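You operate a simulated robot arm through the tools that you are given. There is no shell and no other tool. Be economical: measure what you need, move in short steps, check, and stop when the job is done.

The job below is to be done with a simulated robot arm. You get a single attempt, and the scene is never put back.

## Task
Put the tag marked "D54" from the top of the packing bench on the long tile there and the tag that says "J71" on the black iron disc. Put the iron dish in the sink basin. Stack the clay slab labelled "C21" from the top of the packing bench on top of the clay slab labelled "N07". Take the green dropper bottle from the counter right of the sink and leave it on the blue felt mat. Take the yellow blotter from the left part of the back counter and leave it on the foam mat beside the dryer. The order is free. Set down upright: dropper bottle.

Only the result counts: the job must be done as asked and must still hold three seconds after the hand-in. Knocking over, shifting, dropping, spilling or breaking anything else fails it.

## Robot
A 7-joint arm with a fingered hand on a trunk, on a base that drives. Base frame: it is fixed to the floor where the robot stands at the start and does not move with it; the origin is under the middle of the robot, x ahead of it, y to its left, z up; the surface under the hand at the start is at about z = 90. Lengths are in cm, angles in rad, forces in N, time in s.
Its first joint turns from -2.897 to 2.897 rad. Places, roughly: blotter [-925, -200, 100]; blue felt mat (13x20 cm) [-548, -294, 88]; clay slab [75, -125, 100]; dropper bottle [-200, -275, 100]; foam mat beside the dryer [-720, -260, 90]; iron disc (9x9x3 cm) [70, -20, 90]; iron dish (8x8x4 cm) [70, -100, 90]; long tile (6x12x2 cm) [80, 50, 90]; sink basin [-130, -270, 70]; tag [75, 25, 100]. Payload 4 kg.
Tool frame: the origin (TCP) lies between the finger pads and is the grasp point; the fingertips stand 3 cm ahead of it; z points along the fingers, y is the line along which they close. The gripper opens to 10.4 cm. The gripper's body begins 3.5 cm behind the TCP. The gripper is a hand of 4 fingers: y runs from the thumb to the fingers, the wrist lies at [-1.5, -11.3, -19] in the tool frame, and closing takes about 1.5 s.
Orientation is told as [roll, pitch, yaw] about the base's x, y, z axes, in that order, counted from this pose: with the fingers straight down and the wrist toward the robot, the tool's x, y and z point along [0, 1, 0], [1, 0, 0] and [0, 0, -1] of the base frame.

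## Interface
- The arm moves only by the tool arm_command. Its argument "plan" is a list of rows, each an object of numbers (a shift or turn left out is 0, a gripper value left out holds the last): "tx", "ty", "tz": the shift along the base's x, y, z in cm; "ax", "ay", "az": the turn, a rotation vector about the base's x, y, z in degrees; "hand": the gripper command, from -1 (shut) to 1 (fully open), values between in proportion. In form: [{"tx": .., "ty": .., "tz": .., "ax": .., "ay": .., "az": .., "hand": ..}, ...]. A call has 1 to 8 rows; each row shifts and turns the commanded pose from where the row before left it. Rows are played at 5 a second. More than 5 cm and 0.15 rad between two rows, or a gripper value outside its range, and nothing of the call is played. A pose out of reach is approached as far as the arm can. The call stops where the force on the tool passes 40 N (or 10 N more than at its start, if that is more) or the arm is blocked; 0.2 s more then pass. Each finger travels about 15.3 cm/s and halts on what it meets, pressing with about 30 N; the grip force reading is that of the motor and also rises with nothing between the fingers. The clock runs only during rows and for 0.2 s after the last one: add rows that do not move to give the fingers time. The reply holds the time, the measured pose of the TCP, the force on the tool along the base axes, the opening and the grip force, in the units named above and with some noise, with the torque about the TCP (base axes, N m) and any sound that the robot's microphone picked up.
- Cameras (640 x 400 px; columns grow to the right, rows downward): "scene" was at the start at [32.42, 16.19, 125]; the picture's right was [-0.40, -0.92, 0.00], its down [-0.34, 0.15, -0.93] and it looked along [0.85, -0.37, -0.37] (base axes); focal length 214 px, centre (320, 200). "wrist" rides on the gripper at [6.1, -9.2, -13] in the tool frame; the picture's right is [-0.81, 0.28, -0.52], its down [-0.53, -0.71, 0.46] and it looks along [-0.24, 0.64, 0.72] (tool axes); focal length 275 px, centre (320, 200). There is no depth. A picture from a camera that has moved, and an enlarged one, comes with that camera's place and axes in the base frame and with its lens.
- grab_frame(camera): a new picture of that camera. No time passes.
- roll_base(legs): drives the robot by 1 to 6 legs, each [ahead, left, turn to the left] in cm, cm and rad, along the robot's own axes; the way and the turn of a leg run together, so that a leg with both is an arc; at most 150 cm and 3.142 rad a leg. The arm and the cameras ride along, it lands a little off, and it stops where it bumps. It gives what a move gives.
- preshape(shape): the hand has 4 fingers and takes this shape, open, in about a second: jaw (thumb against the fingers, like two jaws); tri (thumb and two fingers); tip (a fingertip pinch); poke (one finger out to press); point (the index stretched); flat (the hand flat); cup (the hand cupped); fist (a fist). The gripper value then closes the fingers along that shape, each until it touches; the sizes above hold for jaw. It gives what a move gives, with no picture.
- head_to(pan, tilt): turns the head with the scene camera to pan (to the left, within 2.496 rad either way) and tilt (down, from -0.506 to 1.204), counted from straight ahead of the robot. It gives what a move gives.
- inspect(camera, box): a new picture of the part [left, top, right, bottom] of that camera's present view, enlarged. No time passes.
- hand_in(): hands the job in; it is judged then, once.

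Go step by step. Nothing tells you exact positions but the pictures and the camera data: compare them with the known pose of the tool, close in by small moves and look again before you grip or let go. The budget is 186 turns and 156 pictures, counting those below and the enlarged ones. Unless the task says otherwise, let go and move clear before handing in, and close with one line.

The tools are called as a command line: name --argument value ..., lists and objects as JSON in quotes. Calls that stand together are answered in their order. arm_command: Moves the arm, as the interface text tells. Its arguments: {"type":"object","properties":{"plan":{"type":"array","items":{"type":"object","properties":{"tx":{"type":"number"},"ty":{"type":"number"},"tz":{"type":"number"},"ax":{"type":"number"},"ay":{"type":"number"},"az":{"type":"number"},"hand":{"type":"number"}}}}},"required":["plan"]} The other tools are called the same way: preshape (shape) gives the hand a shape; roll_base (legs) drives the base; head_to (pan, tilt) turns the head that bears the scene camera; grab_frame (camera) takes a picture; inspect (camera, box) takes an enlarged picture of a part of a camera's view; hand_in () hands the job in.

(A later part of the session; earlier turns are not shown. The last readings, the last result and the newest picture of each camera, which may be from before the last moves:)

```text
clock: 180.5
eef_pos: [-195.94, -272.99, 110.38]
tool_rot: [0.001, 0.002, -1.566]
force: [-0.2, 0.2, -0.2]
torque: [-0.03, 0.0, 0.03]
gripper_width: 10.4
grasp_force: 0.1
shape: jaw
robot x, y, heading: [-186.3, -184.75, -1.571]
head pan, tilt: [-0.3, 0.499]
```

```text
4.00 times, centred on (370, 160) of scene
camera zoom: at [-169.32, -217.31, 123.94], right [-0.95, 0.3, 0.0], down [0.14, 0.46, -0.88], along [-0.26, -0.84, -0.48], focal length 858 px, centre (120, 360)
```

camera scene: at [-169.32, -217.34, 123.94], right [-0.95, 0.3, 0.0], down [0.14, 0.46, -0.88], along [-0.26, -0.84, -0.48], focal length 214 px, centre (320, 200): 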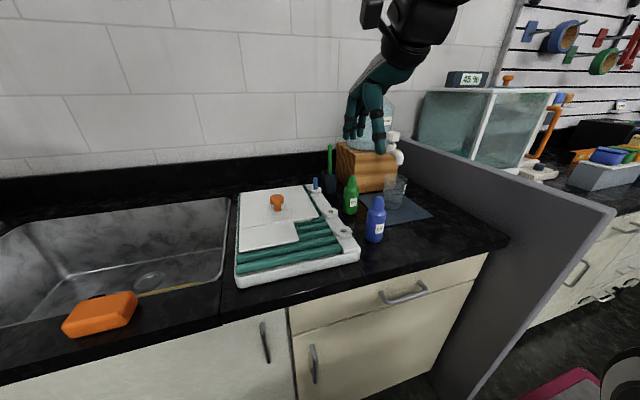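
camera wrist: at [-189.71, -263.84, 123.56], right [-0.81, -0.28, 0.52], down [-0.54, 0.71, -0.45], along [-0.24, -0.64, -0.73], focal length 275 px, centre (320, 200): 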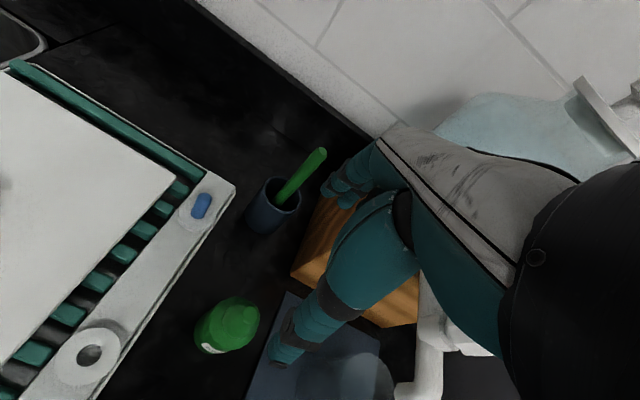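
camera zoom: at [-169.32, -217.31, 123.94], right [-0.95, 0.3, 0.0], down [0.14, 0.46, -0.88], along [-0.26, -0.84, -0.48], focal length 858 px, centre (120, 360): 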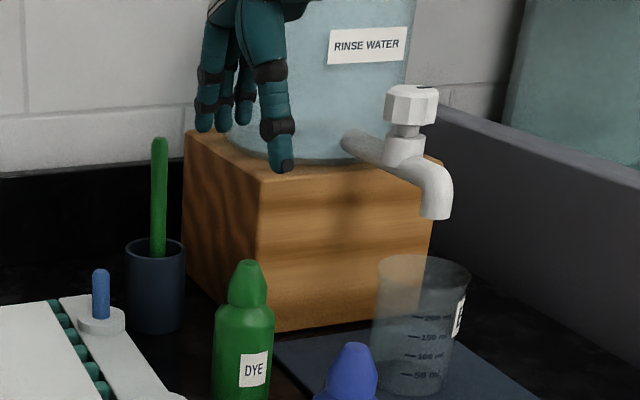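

The wrist view refines it to about (−195.6, −269.7), counter z≈88, bottle top ≈100.6. I shift and lower to just above the cap.

arm_command --plan '[{"tx": 1.8, "ty": 3.2, "tz": -1}, {"tz": -3}, {"tz": -2.4}]'

grab_frame --camera "wrist"

inspect --camera "scene" --box '[290, 130, 450, 230]'

```text
clock: 181.3
eef_pos: [-194.11, -269.92, 104.03]
tool_rot: [0.0, 0.003, -1.569]
force: [-0.5, 0.3, 1.2]
torque: [-0.02, 0.02, -0.01]
gripper_width: 10.39
grasp_force: 0.0
shape: jaw
robot x, y, heading: [-186.56, -184.37, -1.576]
head pan, tilt: [-0.3, 0.499]
```

```text
46 pictures are left
camera wrist: at [-187.9, -260.62, 117.14], right [-0.81, -0.28, 0.52], down [-0.54, 0.71, -0.45], along [-0.24, -0.64, -0.73], focal length 275 px, centre (320, 200)
```

wrist: 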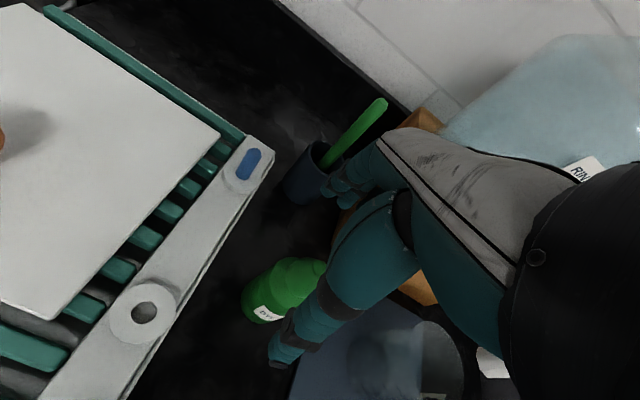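

```text
4.00 times, centred on (370, 180) of scene
camera zoom: at [-169.33, -217.33, 123.94], right [-0.95, 0.3, 0.0], down [0.14, 0.46, -0.88], along [-0.26, -0.84, -0.48], focal length 858 px, centre (120, 280)
```

zoom: 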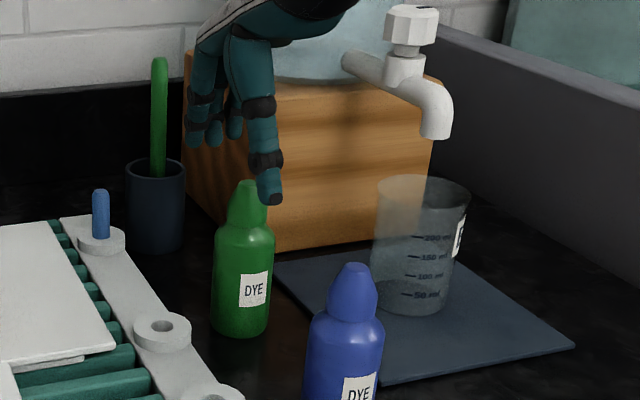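

arm_command --plan '[{"ty": 0.6, "tz": -1.5}, {"tz": -2}, {"tz": -2}, {"tz": -1.3}]'

inspect --camera "scene" --box '[290, 130, 450, 230]'

```text
clock: 182.3
eef_pos: [-194.1, -269.33, 96.82]
tool_rot: [0.0, 0.001, -1.567]
force: [0.4, 0.3, -0.9]
torque: [0.01, 0.01, 0.02]
gripper_width: 10.36
grasp_force: 0.3
shape: jaw
robot x, y, heading: [-186.35, -184.53, -1.573]
head pan, tilt: [-0.3, 0.499]
```

```text
4.00 times, centred on (370, 180) of scene
camera zoom: at [-169.33, -217.33, 123.94], right [-0.95, 0.3, 0.0], down [0.14, 0.46, -0.88], along [-0.26, -0.84, -0.48], focal length 858 px, centre (120, 280)
```

zoom: 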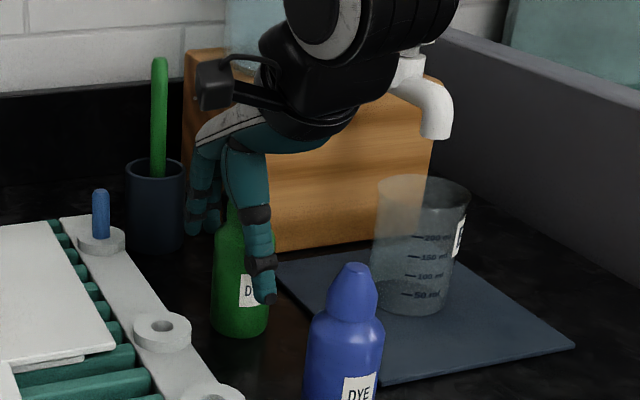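

arm_command --plan '[{"tz": -0.6}, {"hand": 0.3}, {"hand": -0.3}, {"hand": -1}, {}, {}, {}, {}]'

arm_command --plan '[{"tz": 1.5}, {"tz": 1.5}]'

inspect --camera "scene" --box '[290, 130, 450, 230]'

```text
clock: 184.1
eef_pos: [-193.98, -269.4, 96.25]
tool_rot: [-0.001, 0.001, -1.568]
force: [-0.3, -0.7, 0.6]
torque: [0.0, 0.05, 0.01]
gripper_width: 0.27
grasp_force: 29.9
shape: jaw
robot x, y, heading: [-186.44, -184.49, -1.575]
head pan, tilt: [-0.3, 0.499]
```

```text
clock: 184.7
eef_pos: [-194.06, -269.38, 99.42]
tool_rot: [-0.001, 0.001, -1.567]
force: [-0.2, -0.7, -0.1]
torque: [0.03, -0.02, -0.01]
gripper_width: 0.29
grasp_force: 30.7
shape: jaw
robot x, y, heading: [-186.25, -184.18, -1.572]
head pan, tilt: [-0.3, 0.499]
```

```text
4.00 times, centred on (370, 180) of scene
camera zoom: at [-169.33, -217.35, 123.93], right [-0.95, 0.3, 0.0], down [0.14, 0.46, -0.88], along [-0.26, -0.84, -0.48], focal length 858 px, centre (120, 280)
```

zoom: 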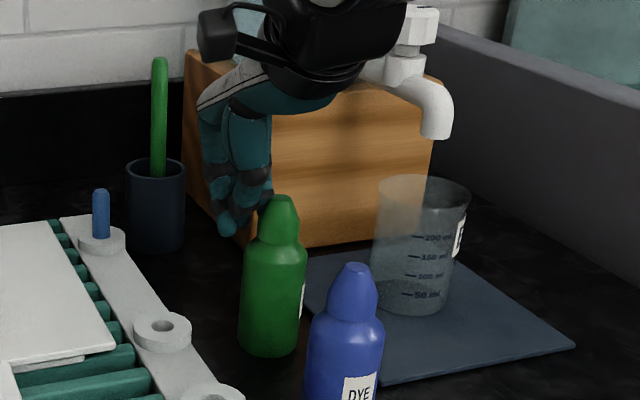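

The bottle was squeezed aside (still upright). I lift clear, open, and take a fresh look.

arm_command --plan '[{"tz": 3}, {"tz": 4}, {"tz": 3, "hand": 0}, {"hand": 1}, {}]'

grab_frame --camera "wrist"

inspect --camera "scene" --box '[290, 130, 450, 230]'

```text
clock: 185.9
eef_pos: [-194.31, -269.5, 109.35]
tool_rot: [-0.002, 0.002, -1.567]
force: [0.6, 0.2, -0.2]
torque: [-0.03, 0.02, -0.02]
gripper_width: 10.36
grasp_force: 0.2
shape: jaw
robot x, y, heading: [-186.59, -184.81, -1.572]
head pan, tilt: [-0.3, 0.499]
```

```text
42 pictures are left
camera wrist: at [-187.97, -260.13, 122.52], right [-0.81, -0.28, 0.52], down [-0.54, 0.71, -0.45], along [-0.24, -0.64, -0.73], focal length 275 px, centre (320, 200)
```

wrist: 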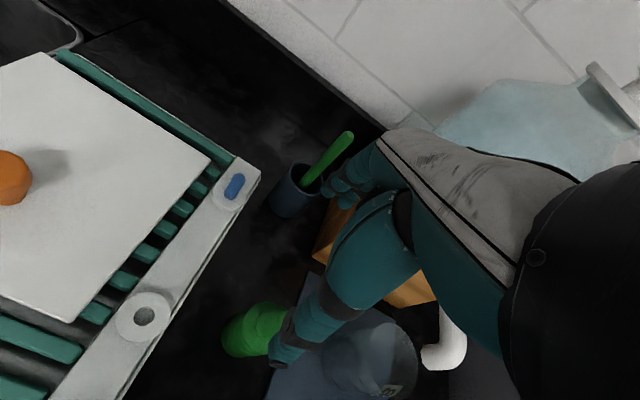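

```text
4.00 times, centred on (370, 180) of scene
camera zoom: at [-169.33, -217.34, 123.94], right [-0.95, 0.3, 0.0], down [0.14, 0.46, -0.88], along [-0.26, -0.84, -0.48], focal length 858 px, centre (120, 280)
```

zoom: 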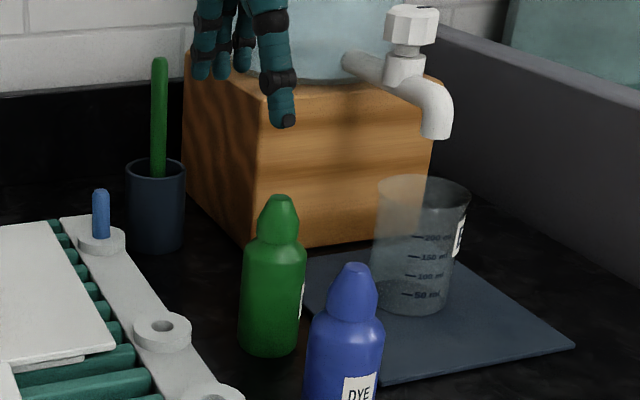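

arm_command --plan '[{"tz": 3, "ty": 3}, {"tx": -4, "ty": 2}, {"tx": -4}]'

inspect --camera "wrist" --box '[100, 240, 356, 400]'

```text
clock: 186.7
eef_pos: [-202.06, -264.35, 112.25]
tool_rot: [0.002, 0.004, -1.564]
force: [0.5, 0.7, 0.5]
torque: [-0.01, -0.03, 0.01]
gripper_width: 10.37
grasp_force: 0.1
shape: jaw
robot x, y, heading: [-186.4, -184.14, -1.573]
head pan, tilt: [-0.3, 0.499]
```

```text
2.50 times, centred on (228, 320) of wrist
camera zoom: at [-195.84, -255.08, 125.46], right [-0.81, -0.28, 0.52], down [-0.54, 0.71, -0.45], along [-0.24, -0.64, -0.73], focal length 688 px, centre (550, -100)
```

zoom: 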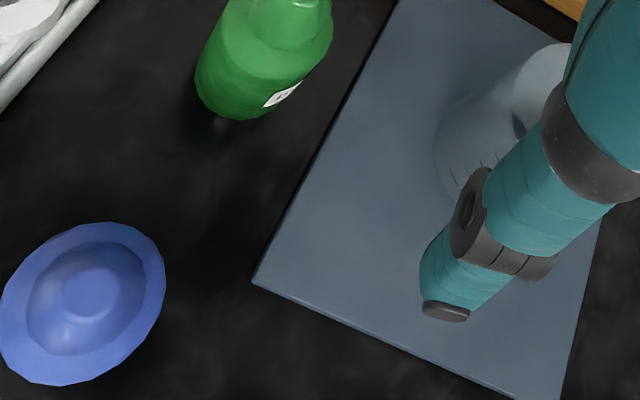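

inspect --camera "wrist" --box '[130, 190, 290, 290]'

inspect --camera "scene" --box '[290, 150, 418, 230]'

```text
4.00 times, centred on (210, 240) of wrist
camera zoom: at [-195.84, -255.08, 125.46], right [-0.81, -0.28, 0.52], down [-0.54, 0.71, -0.45], along [-0.24, -0.64, -0.73], focal length 1101 px, centre (760, 40)
```

zoom: 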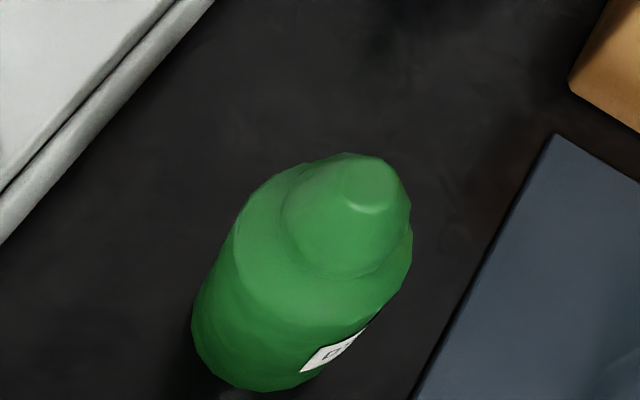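

```text
5.00 times, centred on (354, 190) of scene
camera zoom: at [-169.29, -217.33, 123.93], right [-0.95, 0.3, 0.0], down [0.14, 0.46, -0.88], along [-0.26, -0.84, -0.48], focal length 1072 px, centre (150, 250)
```

zoom: 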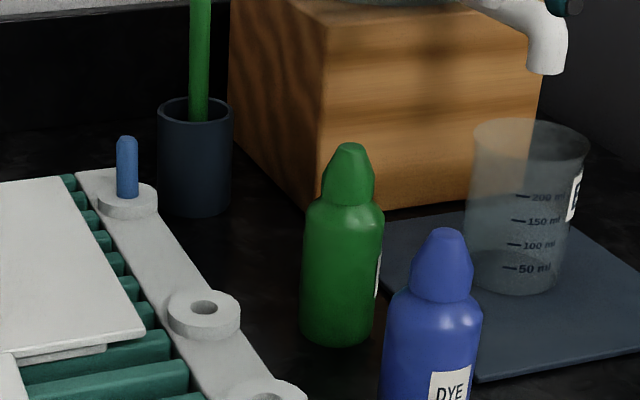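

Triangulated: the bottle's axis is now (−196.6, −267.2), tip z 99.6, base 87.3. I recentre over it and descend.

arm_command --plan '[{"tx": 4, "ty": -1.5}, {"tx": 2.8, "ty": -1.35}, {"tz": -4}, {"tz": -4.2}]'

inspect --camera "scene" --box '[290, 130, 418, 210]'

inspect --camera "wrist" --box '[200, 180, 392, 300]'

```text
clock: 187.7
eef_pos: [-195.18, -267.35, 104.22]
tool_rot: [0.001, 0.001, -1.566]
force: [0.9, -0.3, -0.7]
torque: [0.01, -0.03, 0.02]
gripper_width: 10.39
grasp_force: 0.1
shape: jaw
robot x, y, heading: [-186.15, -184.68, -1.571]
head pan, tilt: [-0.3, 0.499]
```

```text
5.00 times, centred on (354, 170) of scene
camera zoom: at [-169.32, -217.31, 123.94], right [-0.95, 0.3, 0.0], down [0.14, 0.46, -0.88], along [-0.26, -0.84, -0.48], focal length 1072 px, centre (150, 350)
```

zoom: 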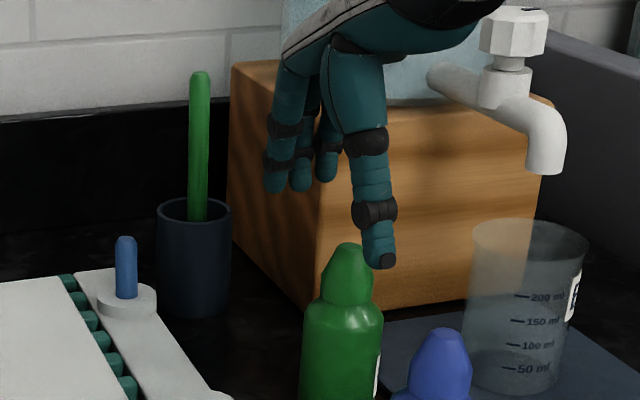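

```text
3.33 times, centred on (296, 240) of wrist
camera zoom: at [-188.9, -257.98, 117.43], right [-0.81, -0.28, 0.52], down [-0.54, 0.71, -0.45], along [-0.24, -0.64, -0.73], focal length 918 px, centre (400, 67)
```

zoom: 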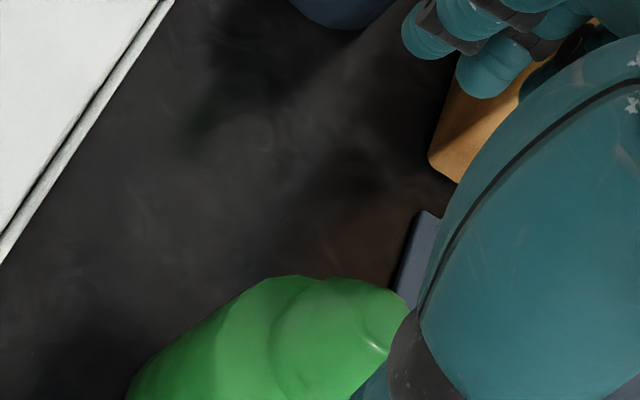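

arm_command --plan '[{"tx": -0.6, "tz": -1.5}, {"tz": -2.5}, {"tz": -2.5}, {"tz": -1.5}, {"tz": -0.8}]'

inspect --camera "scene" --box '[290, 140, 418, 220]'

```text
clock: 188.9
eef_pos: [-195.78, -267.12, 95.56]
tool_rot: [0.001, 0.001, -1.568]
force: [0.1, -0.3, -0.1]
torque: [0.04, 0.03, -0.02]
gripper_width: 10.41
grasp_force: 0.0
shape: jaw
robot x, y, heading: [-186.7, -184.36, -1.576]
head pan, tilt: [-0.3, 0.499]
```

```text
5.00 times, centred on (354, 180) of scene
camera zoom: at [-169.33, -217.33, 123.94], right [-0.95, 0.3, 0.0], down [0.14, 0.46, -0.88], along [-0.26, -0.84, -0.48], focal length 1072 px, centre (150, 300)
```

zoom: 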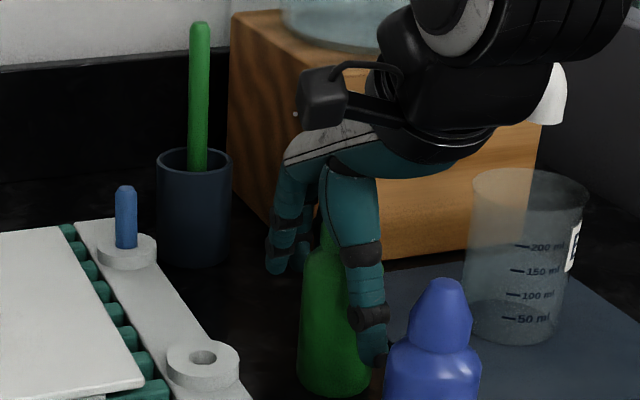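

arm_command --plan '[{"tz": -0.8}, {"hand": 0.5}, {"hand": 0.1}, {"hand": -0.3}, {"hand": -0.6}, {"hand": -1}, {}, {}]'

inspect --camera "scene" --box '[290, 140, 418, 220]'

```text
clock: 190.7
eef_pos: [-195.9, -267.13, 94.6]
tool_rot: [0.0, 0.001, -1.568]
force: [-0.2, -0.1, -0.8]
torque: [0.02, -0.01, 0.02]
gripper_width: 3.6
grasp_force: 30.0
shape: jaw
robot x, y, heading: [-186.68, -184.84, -1.574]
head pan, tilt: [-0.3, 0.499]
```

```text
5.00 times, centred on (354, 180) of scene
camera zoom: at [-169.33, -217.34, 123.93], right [-0.95, 0.3, 0.0], down [0.14, 0.46, -0.88], along [-0.26, -0.84, -0.48], focal length 1072 px, centre (150, 300)
```

zoom: 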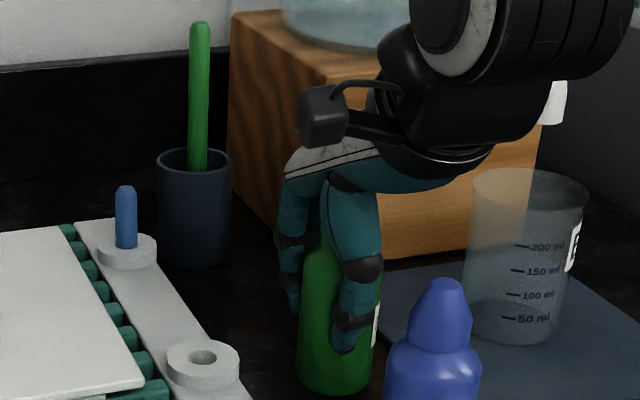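

Gripped at width 3.6. I lift gently and check.

arm_command --plan '[{"tz": 1}, {"tz": 2}, {"tz": 2}]'

inspect --camera "scene" --box '[290, 130, 418, 210]'

```text
clock: 191.5
eef_pos: [-195.62, -267.25, 99.47]
tool_rot: [0.0, 0.003, -1.567]
force: [-0.7, -0.1, -1.3]
torque: [-0.05, 0.0, 0.01]
gripper_width: 3.59
grasp_force: 29.7
shape: jaw
robot x, y, heading: [-186.21, -184.39, -1.573]
head pan, tilt: [-0.3, 0.499]
```

```text
5.00 times, centred on (354, 170) of scene
camera zoom: at [-169.33, -217.35, 123.93], right [-0.95, 0.3, 0.0], down [0.14, 0.46, -0.88], along [-0.26, -0.84, -0.48], focal length 1072 px, centre (150, 350)
```

zoom: 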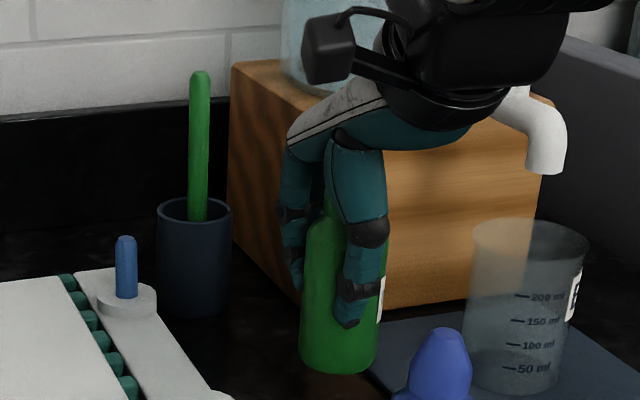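

Bottle held upright. I raise, pull back, and look along the aisle to the right (−x) before driving.

arm_command --plan '[{"tz": 4.5}, {"tz": 4.5}, {"tz": 4.5}, {"tz": 4.5, "ty": 1}, {"ty": 4.5}, {"ty": 4.5}, {"ty": 4.5}, {"ty": 4.5}]'

roll_base --legs '[[-15, 0, 0]]'

head_to --pan -1.1 --tilt 0.35

grab_frame --camera "scene"

```text
clock: 193.3
eef_pos: [-196.08, -248.09, 117.45]
tool_rot: [0.0, 0.004, -1.567]
force: [0.1, -0.7, -0.7]
torque: [0.02, 0.0, -0.01]
gripper_width: 3.57
grasp_force: 29.8
shape: jaw
robot x, y, heading: [-186.49, -184.21, -1.573]
head pan, tilt: [-0.3, 0.499]
```

```text
clock: 194.7
eef_pos: [-196.18, -233.08, 117.56]
tool_rot: [0.0, 0.005, -1.569]
force: [0.2, -0.2, -0.8]
torque: [-0.01, -0.01, 0.01]
gripper_width: 3.59
grasp_force: 29.6
shape: jaw
robot x, y, heading: [-186.18, -169.05, -1.575]
head pan, tilt: [-0.3, 0.499]
```

```text
clock: 195.8
eef_pos: [-196.15, -232.99, 117.57]
tool_rot: [-0.001, 0.004, -1.568]
force: [-0.7, 0.0, -1.6]
torque: [-0.02, 0.0, 0.0]
gripper_width: 3.58
grasp_force: 29.9
shape: jaw
robot x, y, heading: [-186.54, -169.13, -1.574]
head pan, tilt: [-1.1, 0.351]
```

```text
32 pictures are left
camera scene: at [-174.89, -197.67, 125.3], right [-0.45, 0.89, 0.0], down [0.31, 0.15, -0.94], along [-0.84, -0.42, -0.34], focal length 214 px, centre (320, 200)
```

scene: 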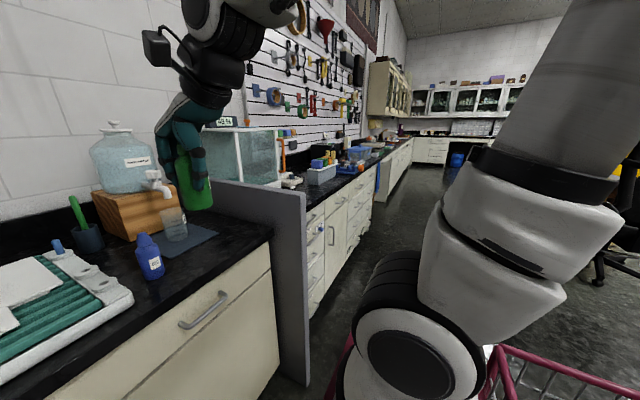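

roll_base --legs '[[0, -120, 0], [0, -120, 0], [0, -105, 0]]'

head_to --pan -0.2 --tilt 0.45

grab_frame --camera "scene"

```text
clock: 205.5
eef_pos: [-394.57, -229.25, 117.72]
tool_rot: [-0.001, 0.0, -1.626]
force: [-0.4, 0.1, -1.1]
torque: [-0.04, 0.0, -0.02]
gripper_width: 3.55
grasp_force: 30.2
shape: jaw
robot x, y, heading: [-381.15, -166.01, -1.626]
head pan, tilt: [-1.1, 0.351]
stopped in leg 2: the robot was blocked; the commanded pose is now the measured one
```

```text
clock: 206.7
eef_pos: [-394.55, -229.08, 117.69]
tool_rot: [-0.001, 0.001, -1.624]
force: [-0.6, -0.7, -0.9]
torque: [0.01, 0.02, -0.01]
gripper_width: 3.56
grasp_force: 29.6
shape: jaw
robot x, y, heading: [-381.04, -166.35, -1.628]
head pan, tilt: [-0.201, 0.45]
```

```text
31 pictures are left
camera scene: at [-365.19, -200.33, 124.38], right [-0.97, 0.26, 0.0], down [0.11, 0.42, -0.9], along [-0.23, -0.87, -0.44], focal length 214 px, centre (320, 200)
```

scene: 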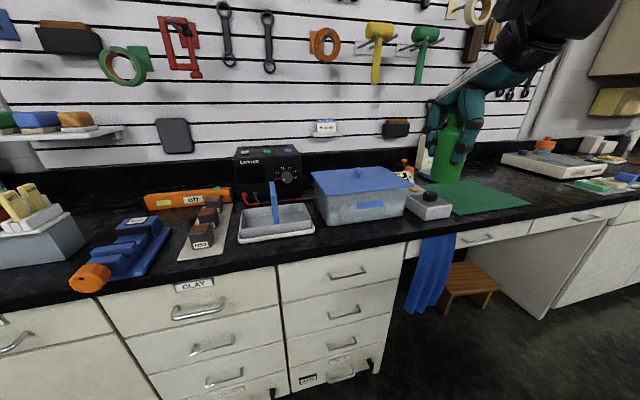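

Blocked at x≈−381. I look right/back to see by what.

head_to --pan -1.75 --tilt 0.6

grab_frame --camera "scene"

```text
clock: 208.3
eef_pos: [-394.45, -229.18, 117.67]
tool_rot: [0.0, 0.002, -1.624]
force: [0.4, 0.2, -0.4]
torque: [0.02, -0.01, -0.02]
gripper_width: 3.57
grasp_force: 30.0
shape: jaw
robot x, y, heading: [-381.12, -166.22, -1.631]
head pan, tilt: [-1.751, 0.6]
```

```text
30 pictures are left
camera scene: at [-371.41, -189.36, 123.03], right [0.24, 0.97, 0.0], down [0.55, -0.13, -0.83], along [-0.8, 0.2, -0.56], focal length 214 px, centre (320, 200)
```

scene: 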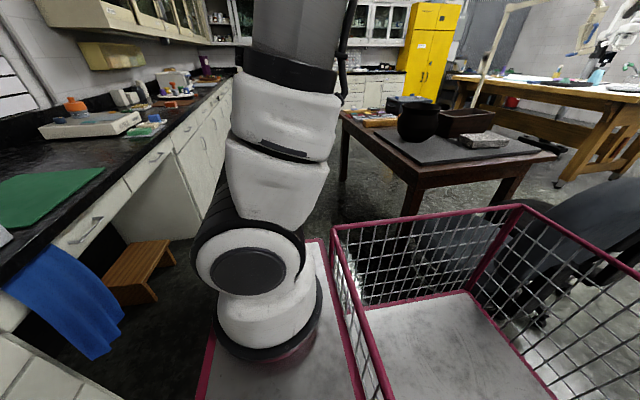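

A table and a chair stand on the right; the basket met the chair side. I go closer to the counter (y≈−197), pull the hand in, and continue.

arm_command --plan '[{"ty": 4.5}, {"ty": 4.5}, {"az": 3}]'

roll_base --legs '[[0, 8, 0], [0, 0, 0.055], [31, 0, 0], [0, -80, 0]]'

```text
clock: 209.2
eef_pos: [-394.55, -220.06, 117.59]
tool_rot: [0.002, 0.003, -1.572]
force: [-0.1, 0.6, -1.0]
torque: [-0.02, 0.04, 0.02]
gripper_width: 3.57
grasp_force: 30.1
shape: jaw
robot x, y, heading: [-381.24, -165.88, -1.626]
head pan, tilt: [-1.751, 0.6]
```

```text
clock: 216.2
eef_pos: [-463.06, -253.59, 117.52]
tool_rot: [0.0, 0.001, -1.489]
force: [0.4, -0.5, -0.9]
torque: [-0.05, -0.02, 0.02]
gripper_width: 3.62
grasp_force: 30.2
shape: jaw
robot x, y, heading: [-454.16, -198.61, -1.544]
head pan, tilt: [-1.751, 0.6]
```

roll_base --legs '[[-4, 0, -0.026], [0, -80, 0]]'

head_to --pan -0.2 --tilt 0.5

grab_frame --camera "scene"

```text
clock: 221.0
eef_pos: [-544.28, -248.64, 117.68]
tool_rot: [0.0, 0.002, -1.529]
force: [0.6, -0.4, -1.8]
torque: [0.03, 0.0, 0.0]
gripper_width: 3.58
grasp_force: 30.3
shape: jaw
robot x, y, heading: [-532.64, -194.23, -1.585]
head pan, tilt: [-1.751, 0.6]
```

```text
clock: 222.6
eef_pos: [-544.23, -248.57, 117.57]
tool_rot: [-0.001, 0.002, -1.528]
force: [0.6, 0.0, -0.6]
torque: [-0.01, -0.02, 0.01]
gripper_width: 3.57
grasp_force: 29.7
shape: jaw
robot x, y, heading: [-533.12, -194.17, -1.586]
head pan, tilt: [-0.201, 0.499]
```

```text
29 pictures are left
camera scene: at [-515.74, -227.52, 123.94], right [-0.98, 0.22, 0.0], down [0.1, 0.47, -0.88], along [-0.19, -0.86, -0.48], focal length 214 px, centre (320, 200)
```

scene: 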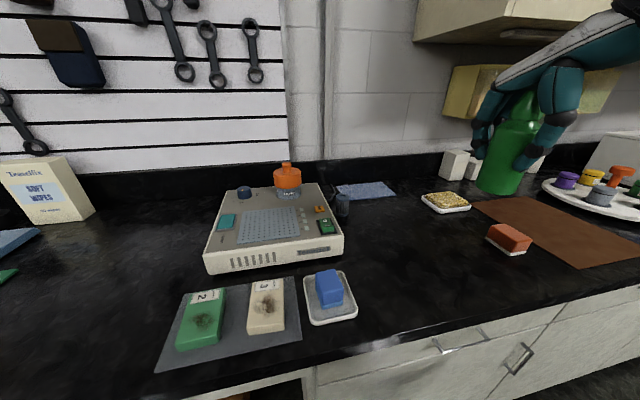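

inspect --camera "scene" --box '[290, 150, 450, 250]'

```text
4.00 times, centred on (370, 200) of scene
camera zoom: at [-515.74, -227.52, 123.94], right [-0.98, 0.22, 0.0], down [0.1, 0.47, -0.88], along [-0.19, -0.86, -0.48], focal length 858 px, centre (120, 200)
```

zoom: 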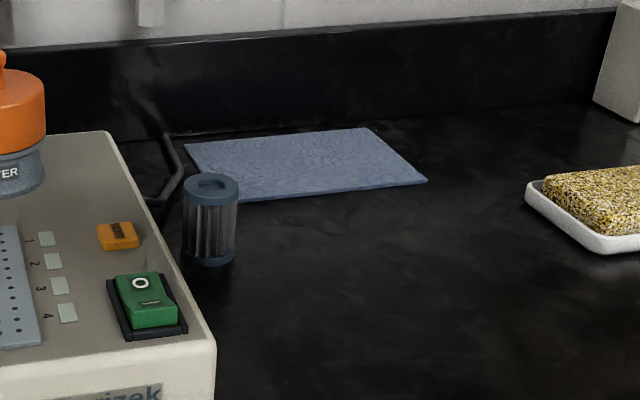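

Felt mat spans x −540…−558, y −290…−302; target for the bottle is (−550, −294). I lower and extend along x≈−549.

arm_command --plan '[{"tx": -4.5}, {"tz": -4.9}, {"tz": -4.9}, {"tz": -4.9}, {"ty": -4.9}, {"ty": -4.9}, {"ty": -4.9}, {"ty": -4.9}]'

arm_command --plan '[{"ty": -4.9}, {"ty": -4.9}, {"ty": -4.9}, {"ty": -4.9}]'

inspect --camera "scene" --box '[290, 110, 450, 210]'

```text
clock: 224.4
eef_pos: [-550.62, -271.7, 106.87]
tool_rot: [0.001, 0.0, -1.531]
force: [-0.5, 0.1, -1.0]
torque: [0.07, -0.03, -0.01]
gripper_width: 3.54
grasp_force: 29.7
shape: jaw
out of reach, approached as far as the arm can: row 3, 4
robot x, y, heading: [-533.2, -194.25, -1.581]
head pan, tilt: [-0.201, 0.499]
```

```text
clock: 225.4
eef_pos: [-550.46, -291.29, 107.3]
tool_rot: [0.001, 0.0, -1.53]
force: [-0.4, -0.1, 0.2]
torque: [0.03, 0.04, -0.01]
gripper_width: 3.55
grasp_force: 30.1
shape: jaw
robot x, y, heading: [-533.21, -193.91, -1.586]
head pan, tilt: [-0.201, 0.499]
```

```text
4.00 times, centred on (370, 160) of scene
camera zoom: at [-515.74, -227.49, 123.94], right [-0.98, 0.22, 0.0], down [0.1, 0.47, -0.88], along [-0.19, -0.86, -0.48], focal length 858 px, centre (120, 360)
```

zoom: 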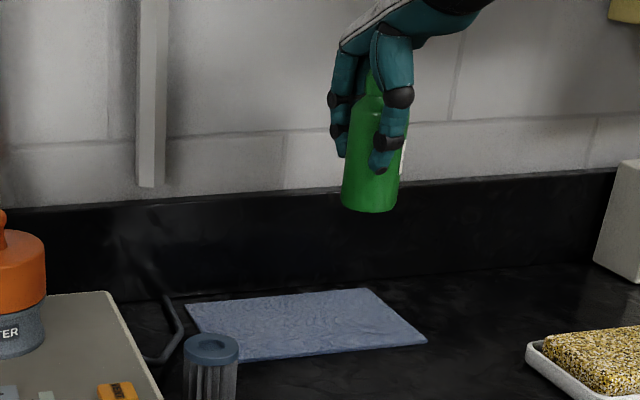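

arm_command --plan '[{"tx": 1.5, "ty": -2, "tz": -2}, {"tz": -4}, {"tz": -3}]'

inspect --camera "scene" --box '[310, 130, 438, 210]'

```text
clock: 226.2
eef_pos: [-548.84, -293.37, 98.1]
tool_rot: [0.001, -0.001, -1.529]
force: [0.7, 0.8, -0.3]
torque: [-0.04, 0.0, 0.01]
gripper_width: 3.54
grasp_force: 30.0
shape: jaw
robot x, y, heading: [-533.11, -194.07, -1.586]
head pan, tilt: [-0.201, 0.499]
```

```text
5.00 times, centred on (374, 170) of scene
camera zoom: at [-515.73, -227.51, 123.94], right [-0.98, 0.22, 0.0], down [0.1, 0.47, -0.88], along [-0.19, -0.86, -0.48], focal length 1072 px, centre (50, 350)
```

zoom: 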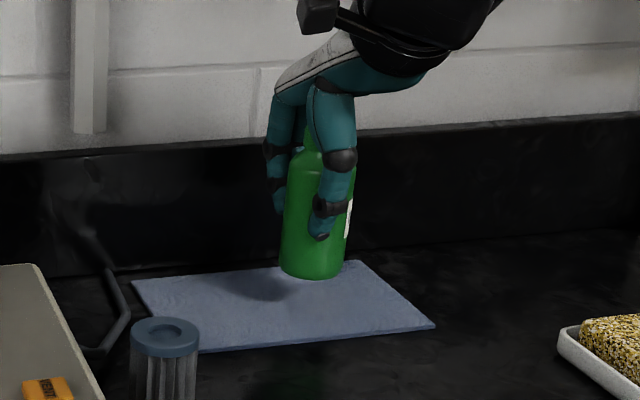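

arm_command --plan '[{"tz": -1.5}, {"tz": -0.7}, {}, {"tz": -0.4}, {}]'

arm_command --plan '[{"tz": -0.3}, {}, {"tz": -0.3}, {}]'

```text
clock: 227.4
eef_pos: [-548.69, -293.4, 95.41]
tool_rot: [0.001, 0.002, -1.528]
force: [-0.3, -0.6, -1.0]
torque: [0.0, -0.02, -0.02]
gripper_width: 3.53
grasp_force: 30.0
shape: jaw
robot x, y, heading: [-533.23, -194.18, -1.588]
head pan, tilt: [-0.201, 0.499]
```

```text
clock: 228.4
eef_pos: [-548.71, -293.25, 94.83]
tool_rot: [-0.002, -0.001, -1.529]
force: [0.1, 0.4, 9.9]
torque: [-0.02, -0.01, 0.03]
gripper_width: 3.56
grasp_force: 29.3
shape: jaw
robot x, y, heading: [-533.55, -194.45, -1.594]
head pan, tilt: [-0.201, 0.499]
```

arm_command --plan '[{"tz": 0.1}, {"hand": -0.1}, {"hand": 0.1}, {"hand": 0.3}, {"hand": 0.6}, {"hand": 0.8}, {}]'

inspect --camera "scene" --box '[310, 130, 438, 210]'

```text
clock: 230.0
eef_pos: [-548.74, -293.23, 94.85]
tool_rot: [-0.001, 0.002, -1.529]
force: [0.6, -0.4, 0.3]
torque: [0.0, 0.02, 0.02]
gripper_width: 9.32
grasp_force: 0.0
shape: jaw
robot x, y, heading: [-533.3, -193.92, -1.588]
head pan, tilt: [-0.201, 0.499]
```

```text
5.00 times, centred on (374, 170) of scene
camera zoom: at [-515.74, -227.53, 123.93], right [-0.98, 0.22, 0.0], down [0.1, 0.47, -0.88], along [-0.19, -0.86, -0.48], focal length 1072 px, centre (50, 350)
```

zoom: 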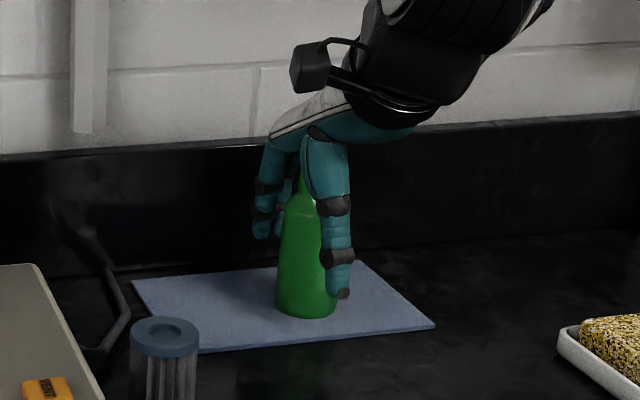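

Bottle stands on the mat and the fingers are open. I rise straight up, then retract.

arm_command --plan '[{"tz": 1.5}, {"tz": 2.5}, {"tz": 3}, {"tz": 3}, {"tz": 3}, {"ty": 4.5}, {"ty": 4.5}, {"ty": 4.5}]'

arm_command --plan '[{"ty": 4.5, "tz": 1}, {"ty": 4.5, "tz": 1}, {"ty": 4.5, "tz": 1}, {"ty": 4.5, "tz": 1}, {"ty": 4, "tz": 1}, {"ty": 4}]'

head_to --pan -0.9 --tilt 0.4

grab_frame --camera "scene"

```text
clock: 231.8
eef_pos: [-548.61, -279.84, 107.99]
tool_rot: [0.001, 0.001, -1.529]
force: [0.6, 0.1, -1.4]
torque: [-0.02, -0.02, -0.03]
gripper_width: 9.34
grasp_force: 0.1
shape: jaw
robot x, y, heading: [-533.31, -194.1, -1.589]
head pan, tilt: [-0.201, 0.499]
```

```text
clock: 233.2
eef_pos: [-548.63, -253.61, 112.87]
tool_rot: [0.0, 0.001, -1.529]
force: [0.5, 0.4, 0.3]
torque: [-0.01, -0.04, 0.02]
gripper_width: 9.34
grasp_force: 0.0
shape: jaw
robot x, y, heading: [-533.35, -194.11, -1.589]
head pan, tilt: [-0.201, 0.499]
```

```text
clock: 234.3
eef_pos: [-548.76, -253.73, 112.89]
tool_rot: [0.0, 0.0, -1.528]
force: [0.6, -0.6, -0.7]
torque: [-0.04, -0.01, -0.02]
gripper_width: 9.33
grasp_force: 0.1
shape: jaw
robot x, y, heading: [-533.29, -194.32, -1.589]
head pan, tilt: [-0.901, 0.4]
```

```text
24 pictures are left
camera scene: at [-521.12, -224.27, 124.85], right [-0.61, 0.79, 0.0], down [0.31, 0.24, -0.92], along [-0.73, -0.56, -0.39], focal length 214 px, centre (320, 200)
```

scene: 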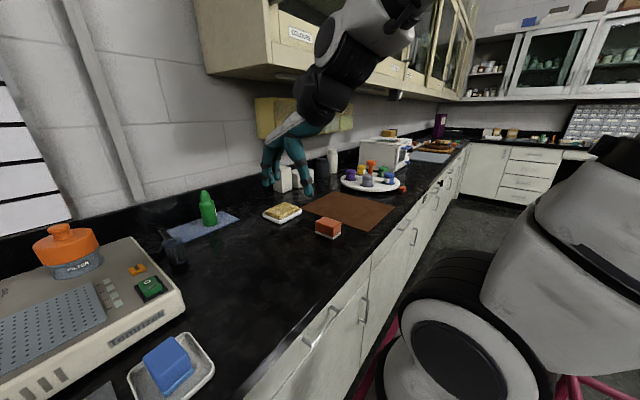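

The bottle stands on the felt mat. I continue down the aisle toward the back counter for the yellow blotter.

arm_command --plan '[{"ty": 4, "tz": 2}, {"ty": 3, "tz": 2}]'

roll_base --legs '[[3, 0, 0.019], [0, -90, 0], [0, -80, 0]]'

```text
clock: 234.9
eef_pos: [-548.73, -247.02, 116.62]
tool_rot: [0.0, 0.003, -1.527]
force: [0.1, -0.3, 0.2]
torque: [0.03, 0.01, -0.01]
gripper_width: 9.36
grasp_force: 0.1
shape: jaw
robot x, y, heading: [-533.21, -194.38, -1.587]
head pan, tilt: [-0.901, 0.4]
```

```text
clock: 243.9
eef_pos: [-715.57, -252.79, 116.64]
tool_rot: [-0.001, 0.001, -1.487]
force: [-0.3, 0.0, -0.7]
torque: [-0.02, -0.01, 0.0]
gripper_width: 9.35
grasp_force: 0.1
shape: jaw
robot x, y, heading: [-702.51, -199.8, -1.545]
head pan, tilt: [-0.901, 0.4]
```

roll_base --legs '[[-32, 0, 0], [0, 0, -1.597]]'

head_to --pan 0.2 --tilt 0.35

grab_frame --camera "scene"

```text
clock: 249.8
eef_pos: [-756.68, -156.27, 116.55]
tool_rot: [0.002, 0.0, -3.028]
force: [-0.4, 0.8, 0.1]
torque: [0.05, 0.01, 0.02]
gripper_width: 9.37
grasp_force: 0.0
shape: jaw
robot x, y, heading: [-703.01, -167.95, -3.089]
head pan, tilt: [-0.901, 0.4]
```

```text
clock: 251.1
eef_pos: [-756.81, -156.19, 116.62]
tool_rot: [0.0, 0.003, -3.026]
force: [0.0, -0.5, 0.1]
torque: [-0.03, -0.01, 0.02]
gripper_width: 9.34
grasp_force: 0.1
shape: jaw
robot x, y, heading: [-702.87, -168.18, -3.082]
head pan, tilt: [0.201, 0.351]
```

```text
23 pictures are left
camera scene: at [-735.13, -191.57, 125.3], right [-0.25, 0.97, 0.0], down [0.33, 0.09, -0.94], along [-0.91, -0.24, -0.34], focal length 214 px, centre (320, 200)
```

scene: 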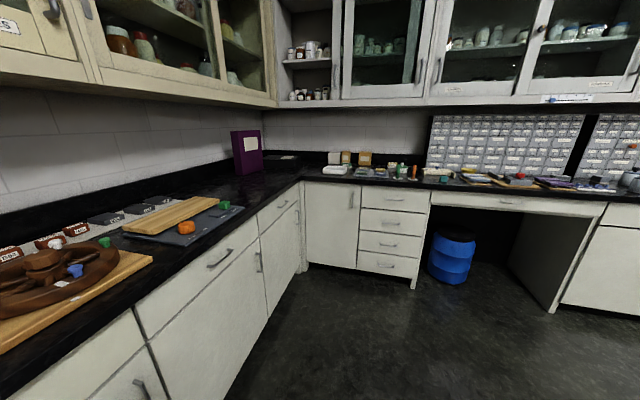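

inspect --camera "scene" --box '[310, 140, 470, 190]'

```text
4.00 times, centred on (390, 165) of scene
camera zoom: at [-735.13, -191.57, 125.3], right [-0.25, 0.97, 0.0], down [0.33, 0.09, -0.94], along [-0.91, -0.24, -0.34], focal length 858 px, centre (40, 340)
```

zoom: 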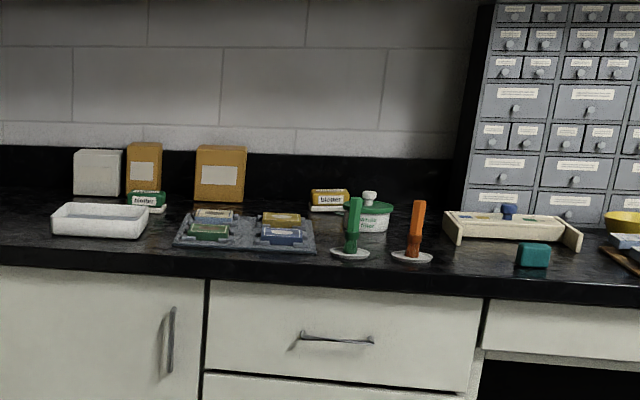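

Yellow blotter is at about (−932, −178) on the back counter. I drive toward it.

roll_base --legs '[[122, 0, 0], [0, 0, -0.057]]'

head_to --pan -0.1 --tilt 0.45

grab_frame --camera "scene"

```text
clock: 257.7
eef_pos: [-877.73, -156.29, 116.54]
tool_rot: [0.001, 0.002, -3.118]
force: [-0.1, 0.0, 0.4]
torque: [-0.02, -0.03, -0.01]
gripper_width: 9.34
grasp_force: 0.1
shape: jaw
robot x, y, heading: [-825.23, -172.97, 3.107]
head pan, tilt: [0.201, 0.351]
```

```text
clock: 258.5
eef_pos: [-877.71, -156.23, 116.61]
tool_rot: [-0.001, 0.003, -3.118]
force: [-0.1, 0.0, -0.1]
torque: [0.03, 0.0, 0.0]
gripper_width: 9.35
grasp_force: 0.1
shape: jaw
robot x, y, heading: [-825.41, -172.48, 3.108]
head pan, tilt: [-0.099, 0.45]
```

```text
21 pictures are left
camera scene: at [-859.2, -190.64, 124.39], right [0.13, 0.99, 0.0], down [0.43, -0.06, -0.9], along [-0.89, 0.12, -0.44], focal length 214 px, centre (320, 200)
```

scene: 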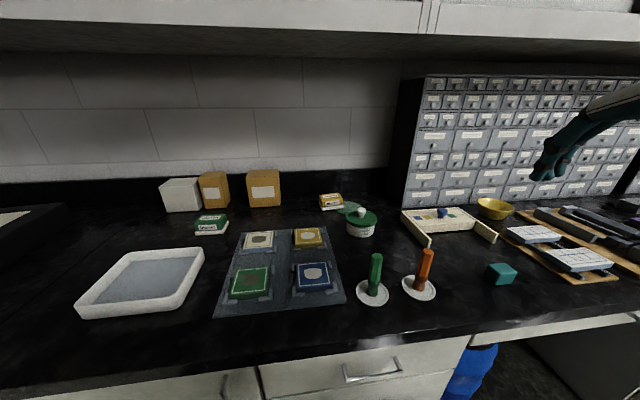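

inspect --camera "scene" --box '[290, 175, 402, 245]'

```text
5.71 times, centred on (346, 210) of scene
camera zoom: at [-859.2, -190.64, 124.39], right [0.13, 0.99, 0.0], down [0.43, -0.06, -0.9], along [-0.89, 0.12, -0.44], focal length 1226 px, centre (171, 143)
```

zoom: 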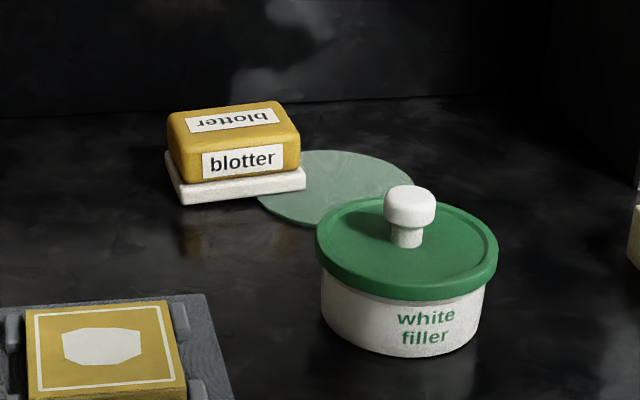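

The blotter (yellow block on a white base) is at about (−927.5, −177), turned about 6°. I move above it.

arm_command --plan '[{"tx": -4.5, "ty": -1.9}, {"tx": -4.5, "ty": -1.9}, {"tx": -4.5, "ty": -1.9}, {"tx": -4.5, "ty": -1.9}, {"tx": -4.5, "ty": -1.9}, {"tx": -4.5, "ty": -1.9}, {"tx": -4.5, "ty": -1.9}, {"tx": -4.5, "ty": -1.9, "az": 5}]'

arm_command --plan '[{"tx": -4.5, "ty": -2.1}, {"tx": -4.5, "ty": -2.2}, {"tx": -3.8, "ty": -2.2}, {"tz": -4}, {"tz": -3}]'

grab_frame --camera "wrist"

inspect --camera "scene" --box '[282, 155, 410, 235]'

```text
clock: 260.3
eef_pos: [-913.86, -171.27, 116.66]
tool_rot: [0.001, 0.001, -3.031]
force: [1.0, 0.4, -0.3]
torque: [0.0, 0.01, 0.0]
gripper_width: 9.33
grasp_force: 0.1
shape: jaw
robot x, y, heading: [-825.0, -172.32, 3.106]
head pan, tilt: [-0.099, 0.45]
```

```text
clock: 261.3
eef_pos: [-914.61, -167.74, 111.48]
tool_rot: [-0.015, 0.162, -3.046]
force: [7.5, 0.9, 2.0]
torque: [-0.08, 0.9, -0.03]
gripper_width: 9.36
grasp_force: 0.1
shape: jaw
robot x, y, heading: [-821.74, -169.21, 3.051]
head pan, tilt: [-0.099, 0.45]
stopped in row 4: the arm was blocked; the commanded pose is now the measured one
```

```text
19 pictures are left
camera wrist: at [-906.99, -173.27, 125.84], right [-0.43, 0.76, 0.48], down [0.72, 0.61, -0.33], along [-0.54, 0.21, -0.81], focal length 275 px, centre (320, 200)
```

wrist: 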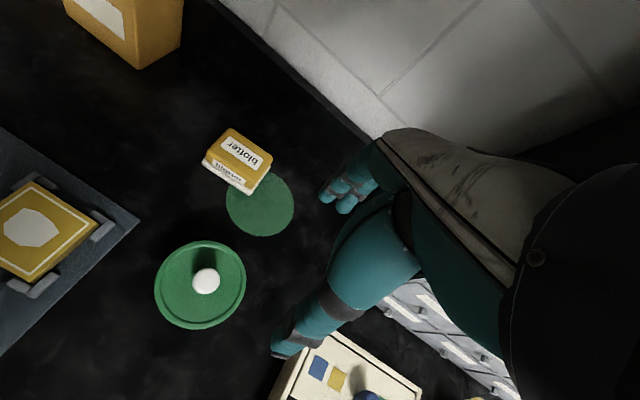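

```text
5.00 times, centred on (346, 195) of scene
camera zoom: at [-843.11, -186.61, 130.74], right [0.18, 0.98, -0.01], down [0.33, -0.07, -0.94], along [-0.93, 0.17, -0.33], focal length 1072 px, centre (190, 225)
```

zoom: 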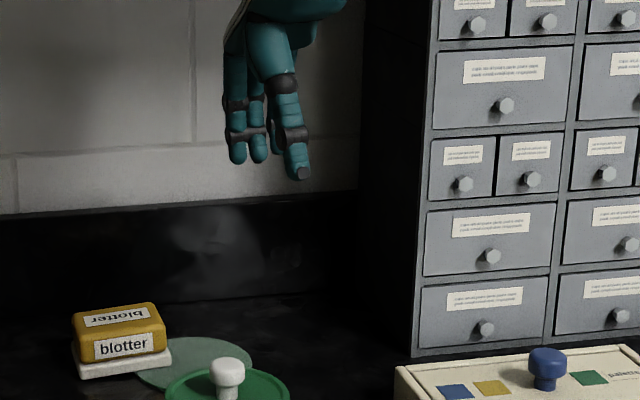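

The arm met the overhead cabinet and the robot was pushed back and tilted. I retract at once.

arm_command --plan '[{"tx": 3}, {"tx": 4}, {"tx": 4}, {"tx": 4}]'

grab_frame --camera "scene"

```text
clock: 261.6
eef_pos: [-927.08, -166.71, 93.99]
tool_rot: [0.007, 0.278, -3.041]
force: [10.6, 0.9, -0.4]
torque: [0.03, 0.88, -0.1]
gripper_width: 9.31
grasp_force: 0.0
shape: jaw
robot x, y, heading: [-823.25, -168.13, 3.06]
head pan, tilt: [-0.099, 0.45]
stopped in row 1: the arm was blocked; the commanded pose is now the measured one
```

```text
17 pictures are left
camera scene: at [-857.28, -184.6, 124.56], right [0.18, 0.98, 0.0], down [0.42, -0.08, -0.9], along [-0.89, 0.16, -0.43], focal length 214 px, centre (320, 200)
```

scene: 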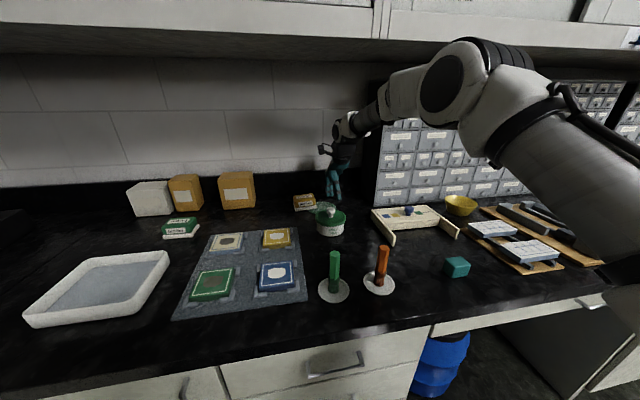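

inspect --camera "scene" --box '[280, 110, 440, 240]'

grab_frame --camera "wrist"

```text
3.08 times, centred on (360, 175) of scene
camera zoom: at [-857.28, -184.6, 124.56], right [0.18, 0.98, 0.0], down [0.42, -0.08, -0.9], along [-0.89, 0.16, -0.43], focal length 660 px, centre (197, 277)
```

zoom: 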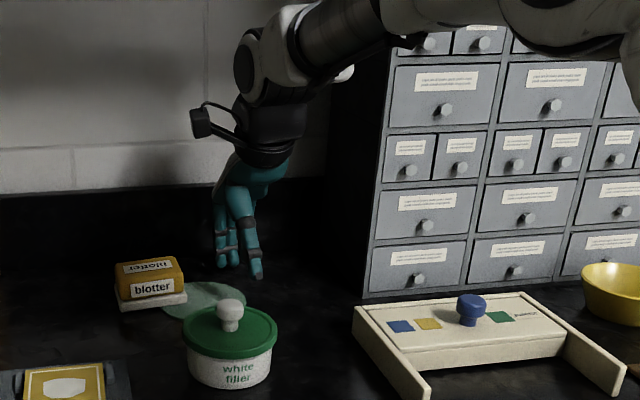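

```text
15 pictures are left
camera wrist: at [-921.09, -172.2, 109.12], right [-0.48, 0.77, 0.42], down [0.76, 0.61, -0.24], along [-0.44, 0.2, -0.88], focal length 275 px, centre (320, 200)
```

wrist: 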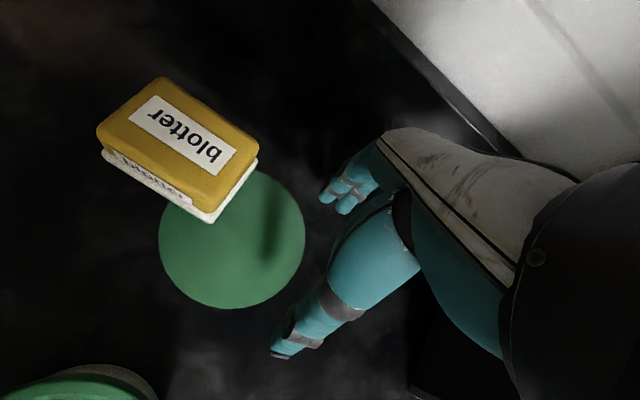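

The robot is level again and nothing fell. I take a still reading first.

arm_command --plan '[{}, {}]'

```text
clock: 262.2
eef_pos: [-925.35, -167.24, 96.94]
tool_rot: [0.006, 0.254, -3.045]
force: [-0.5, -0.6, 0.4]
torque: [0.01, -0.05, 0.06]
gripper_width: 9.37
grasp_force: 0.1
shape: jaw
robot x, y, heading: [-822.25, -168.81, 3.059]
head pan, tilt: [-0.099, 0.45]
```

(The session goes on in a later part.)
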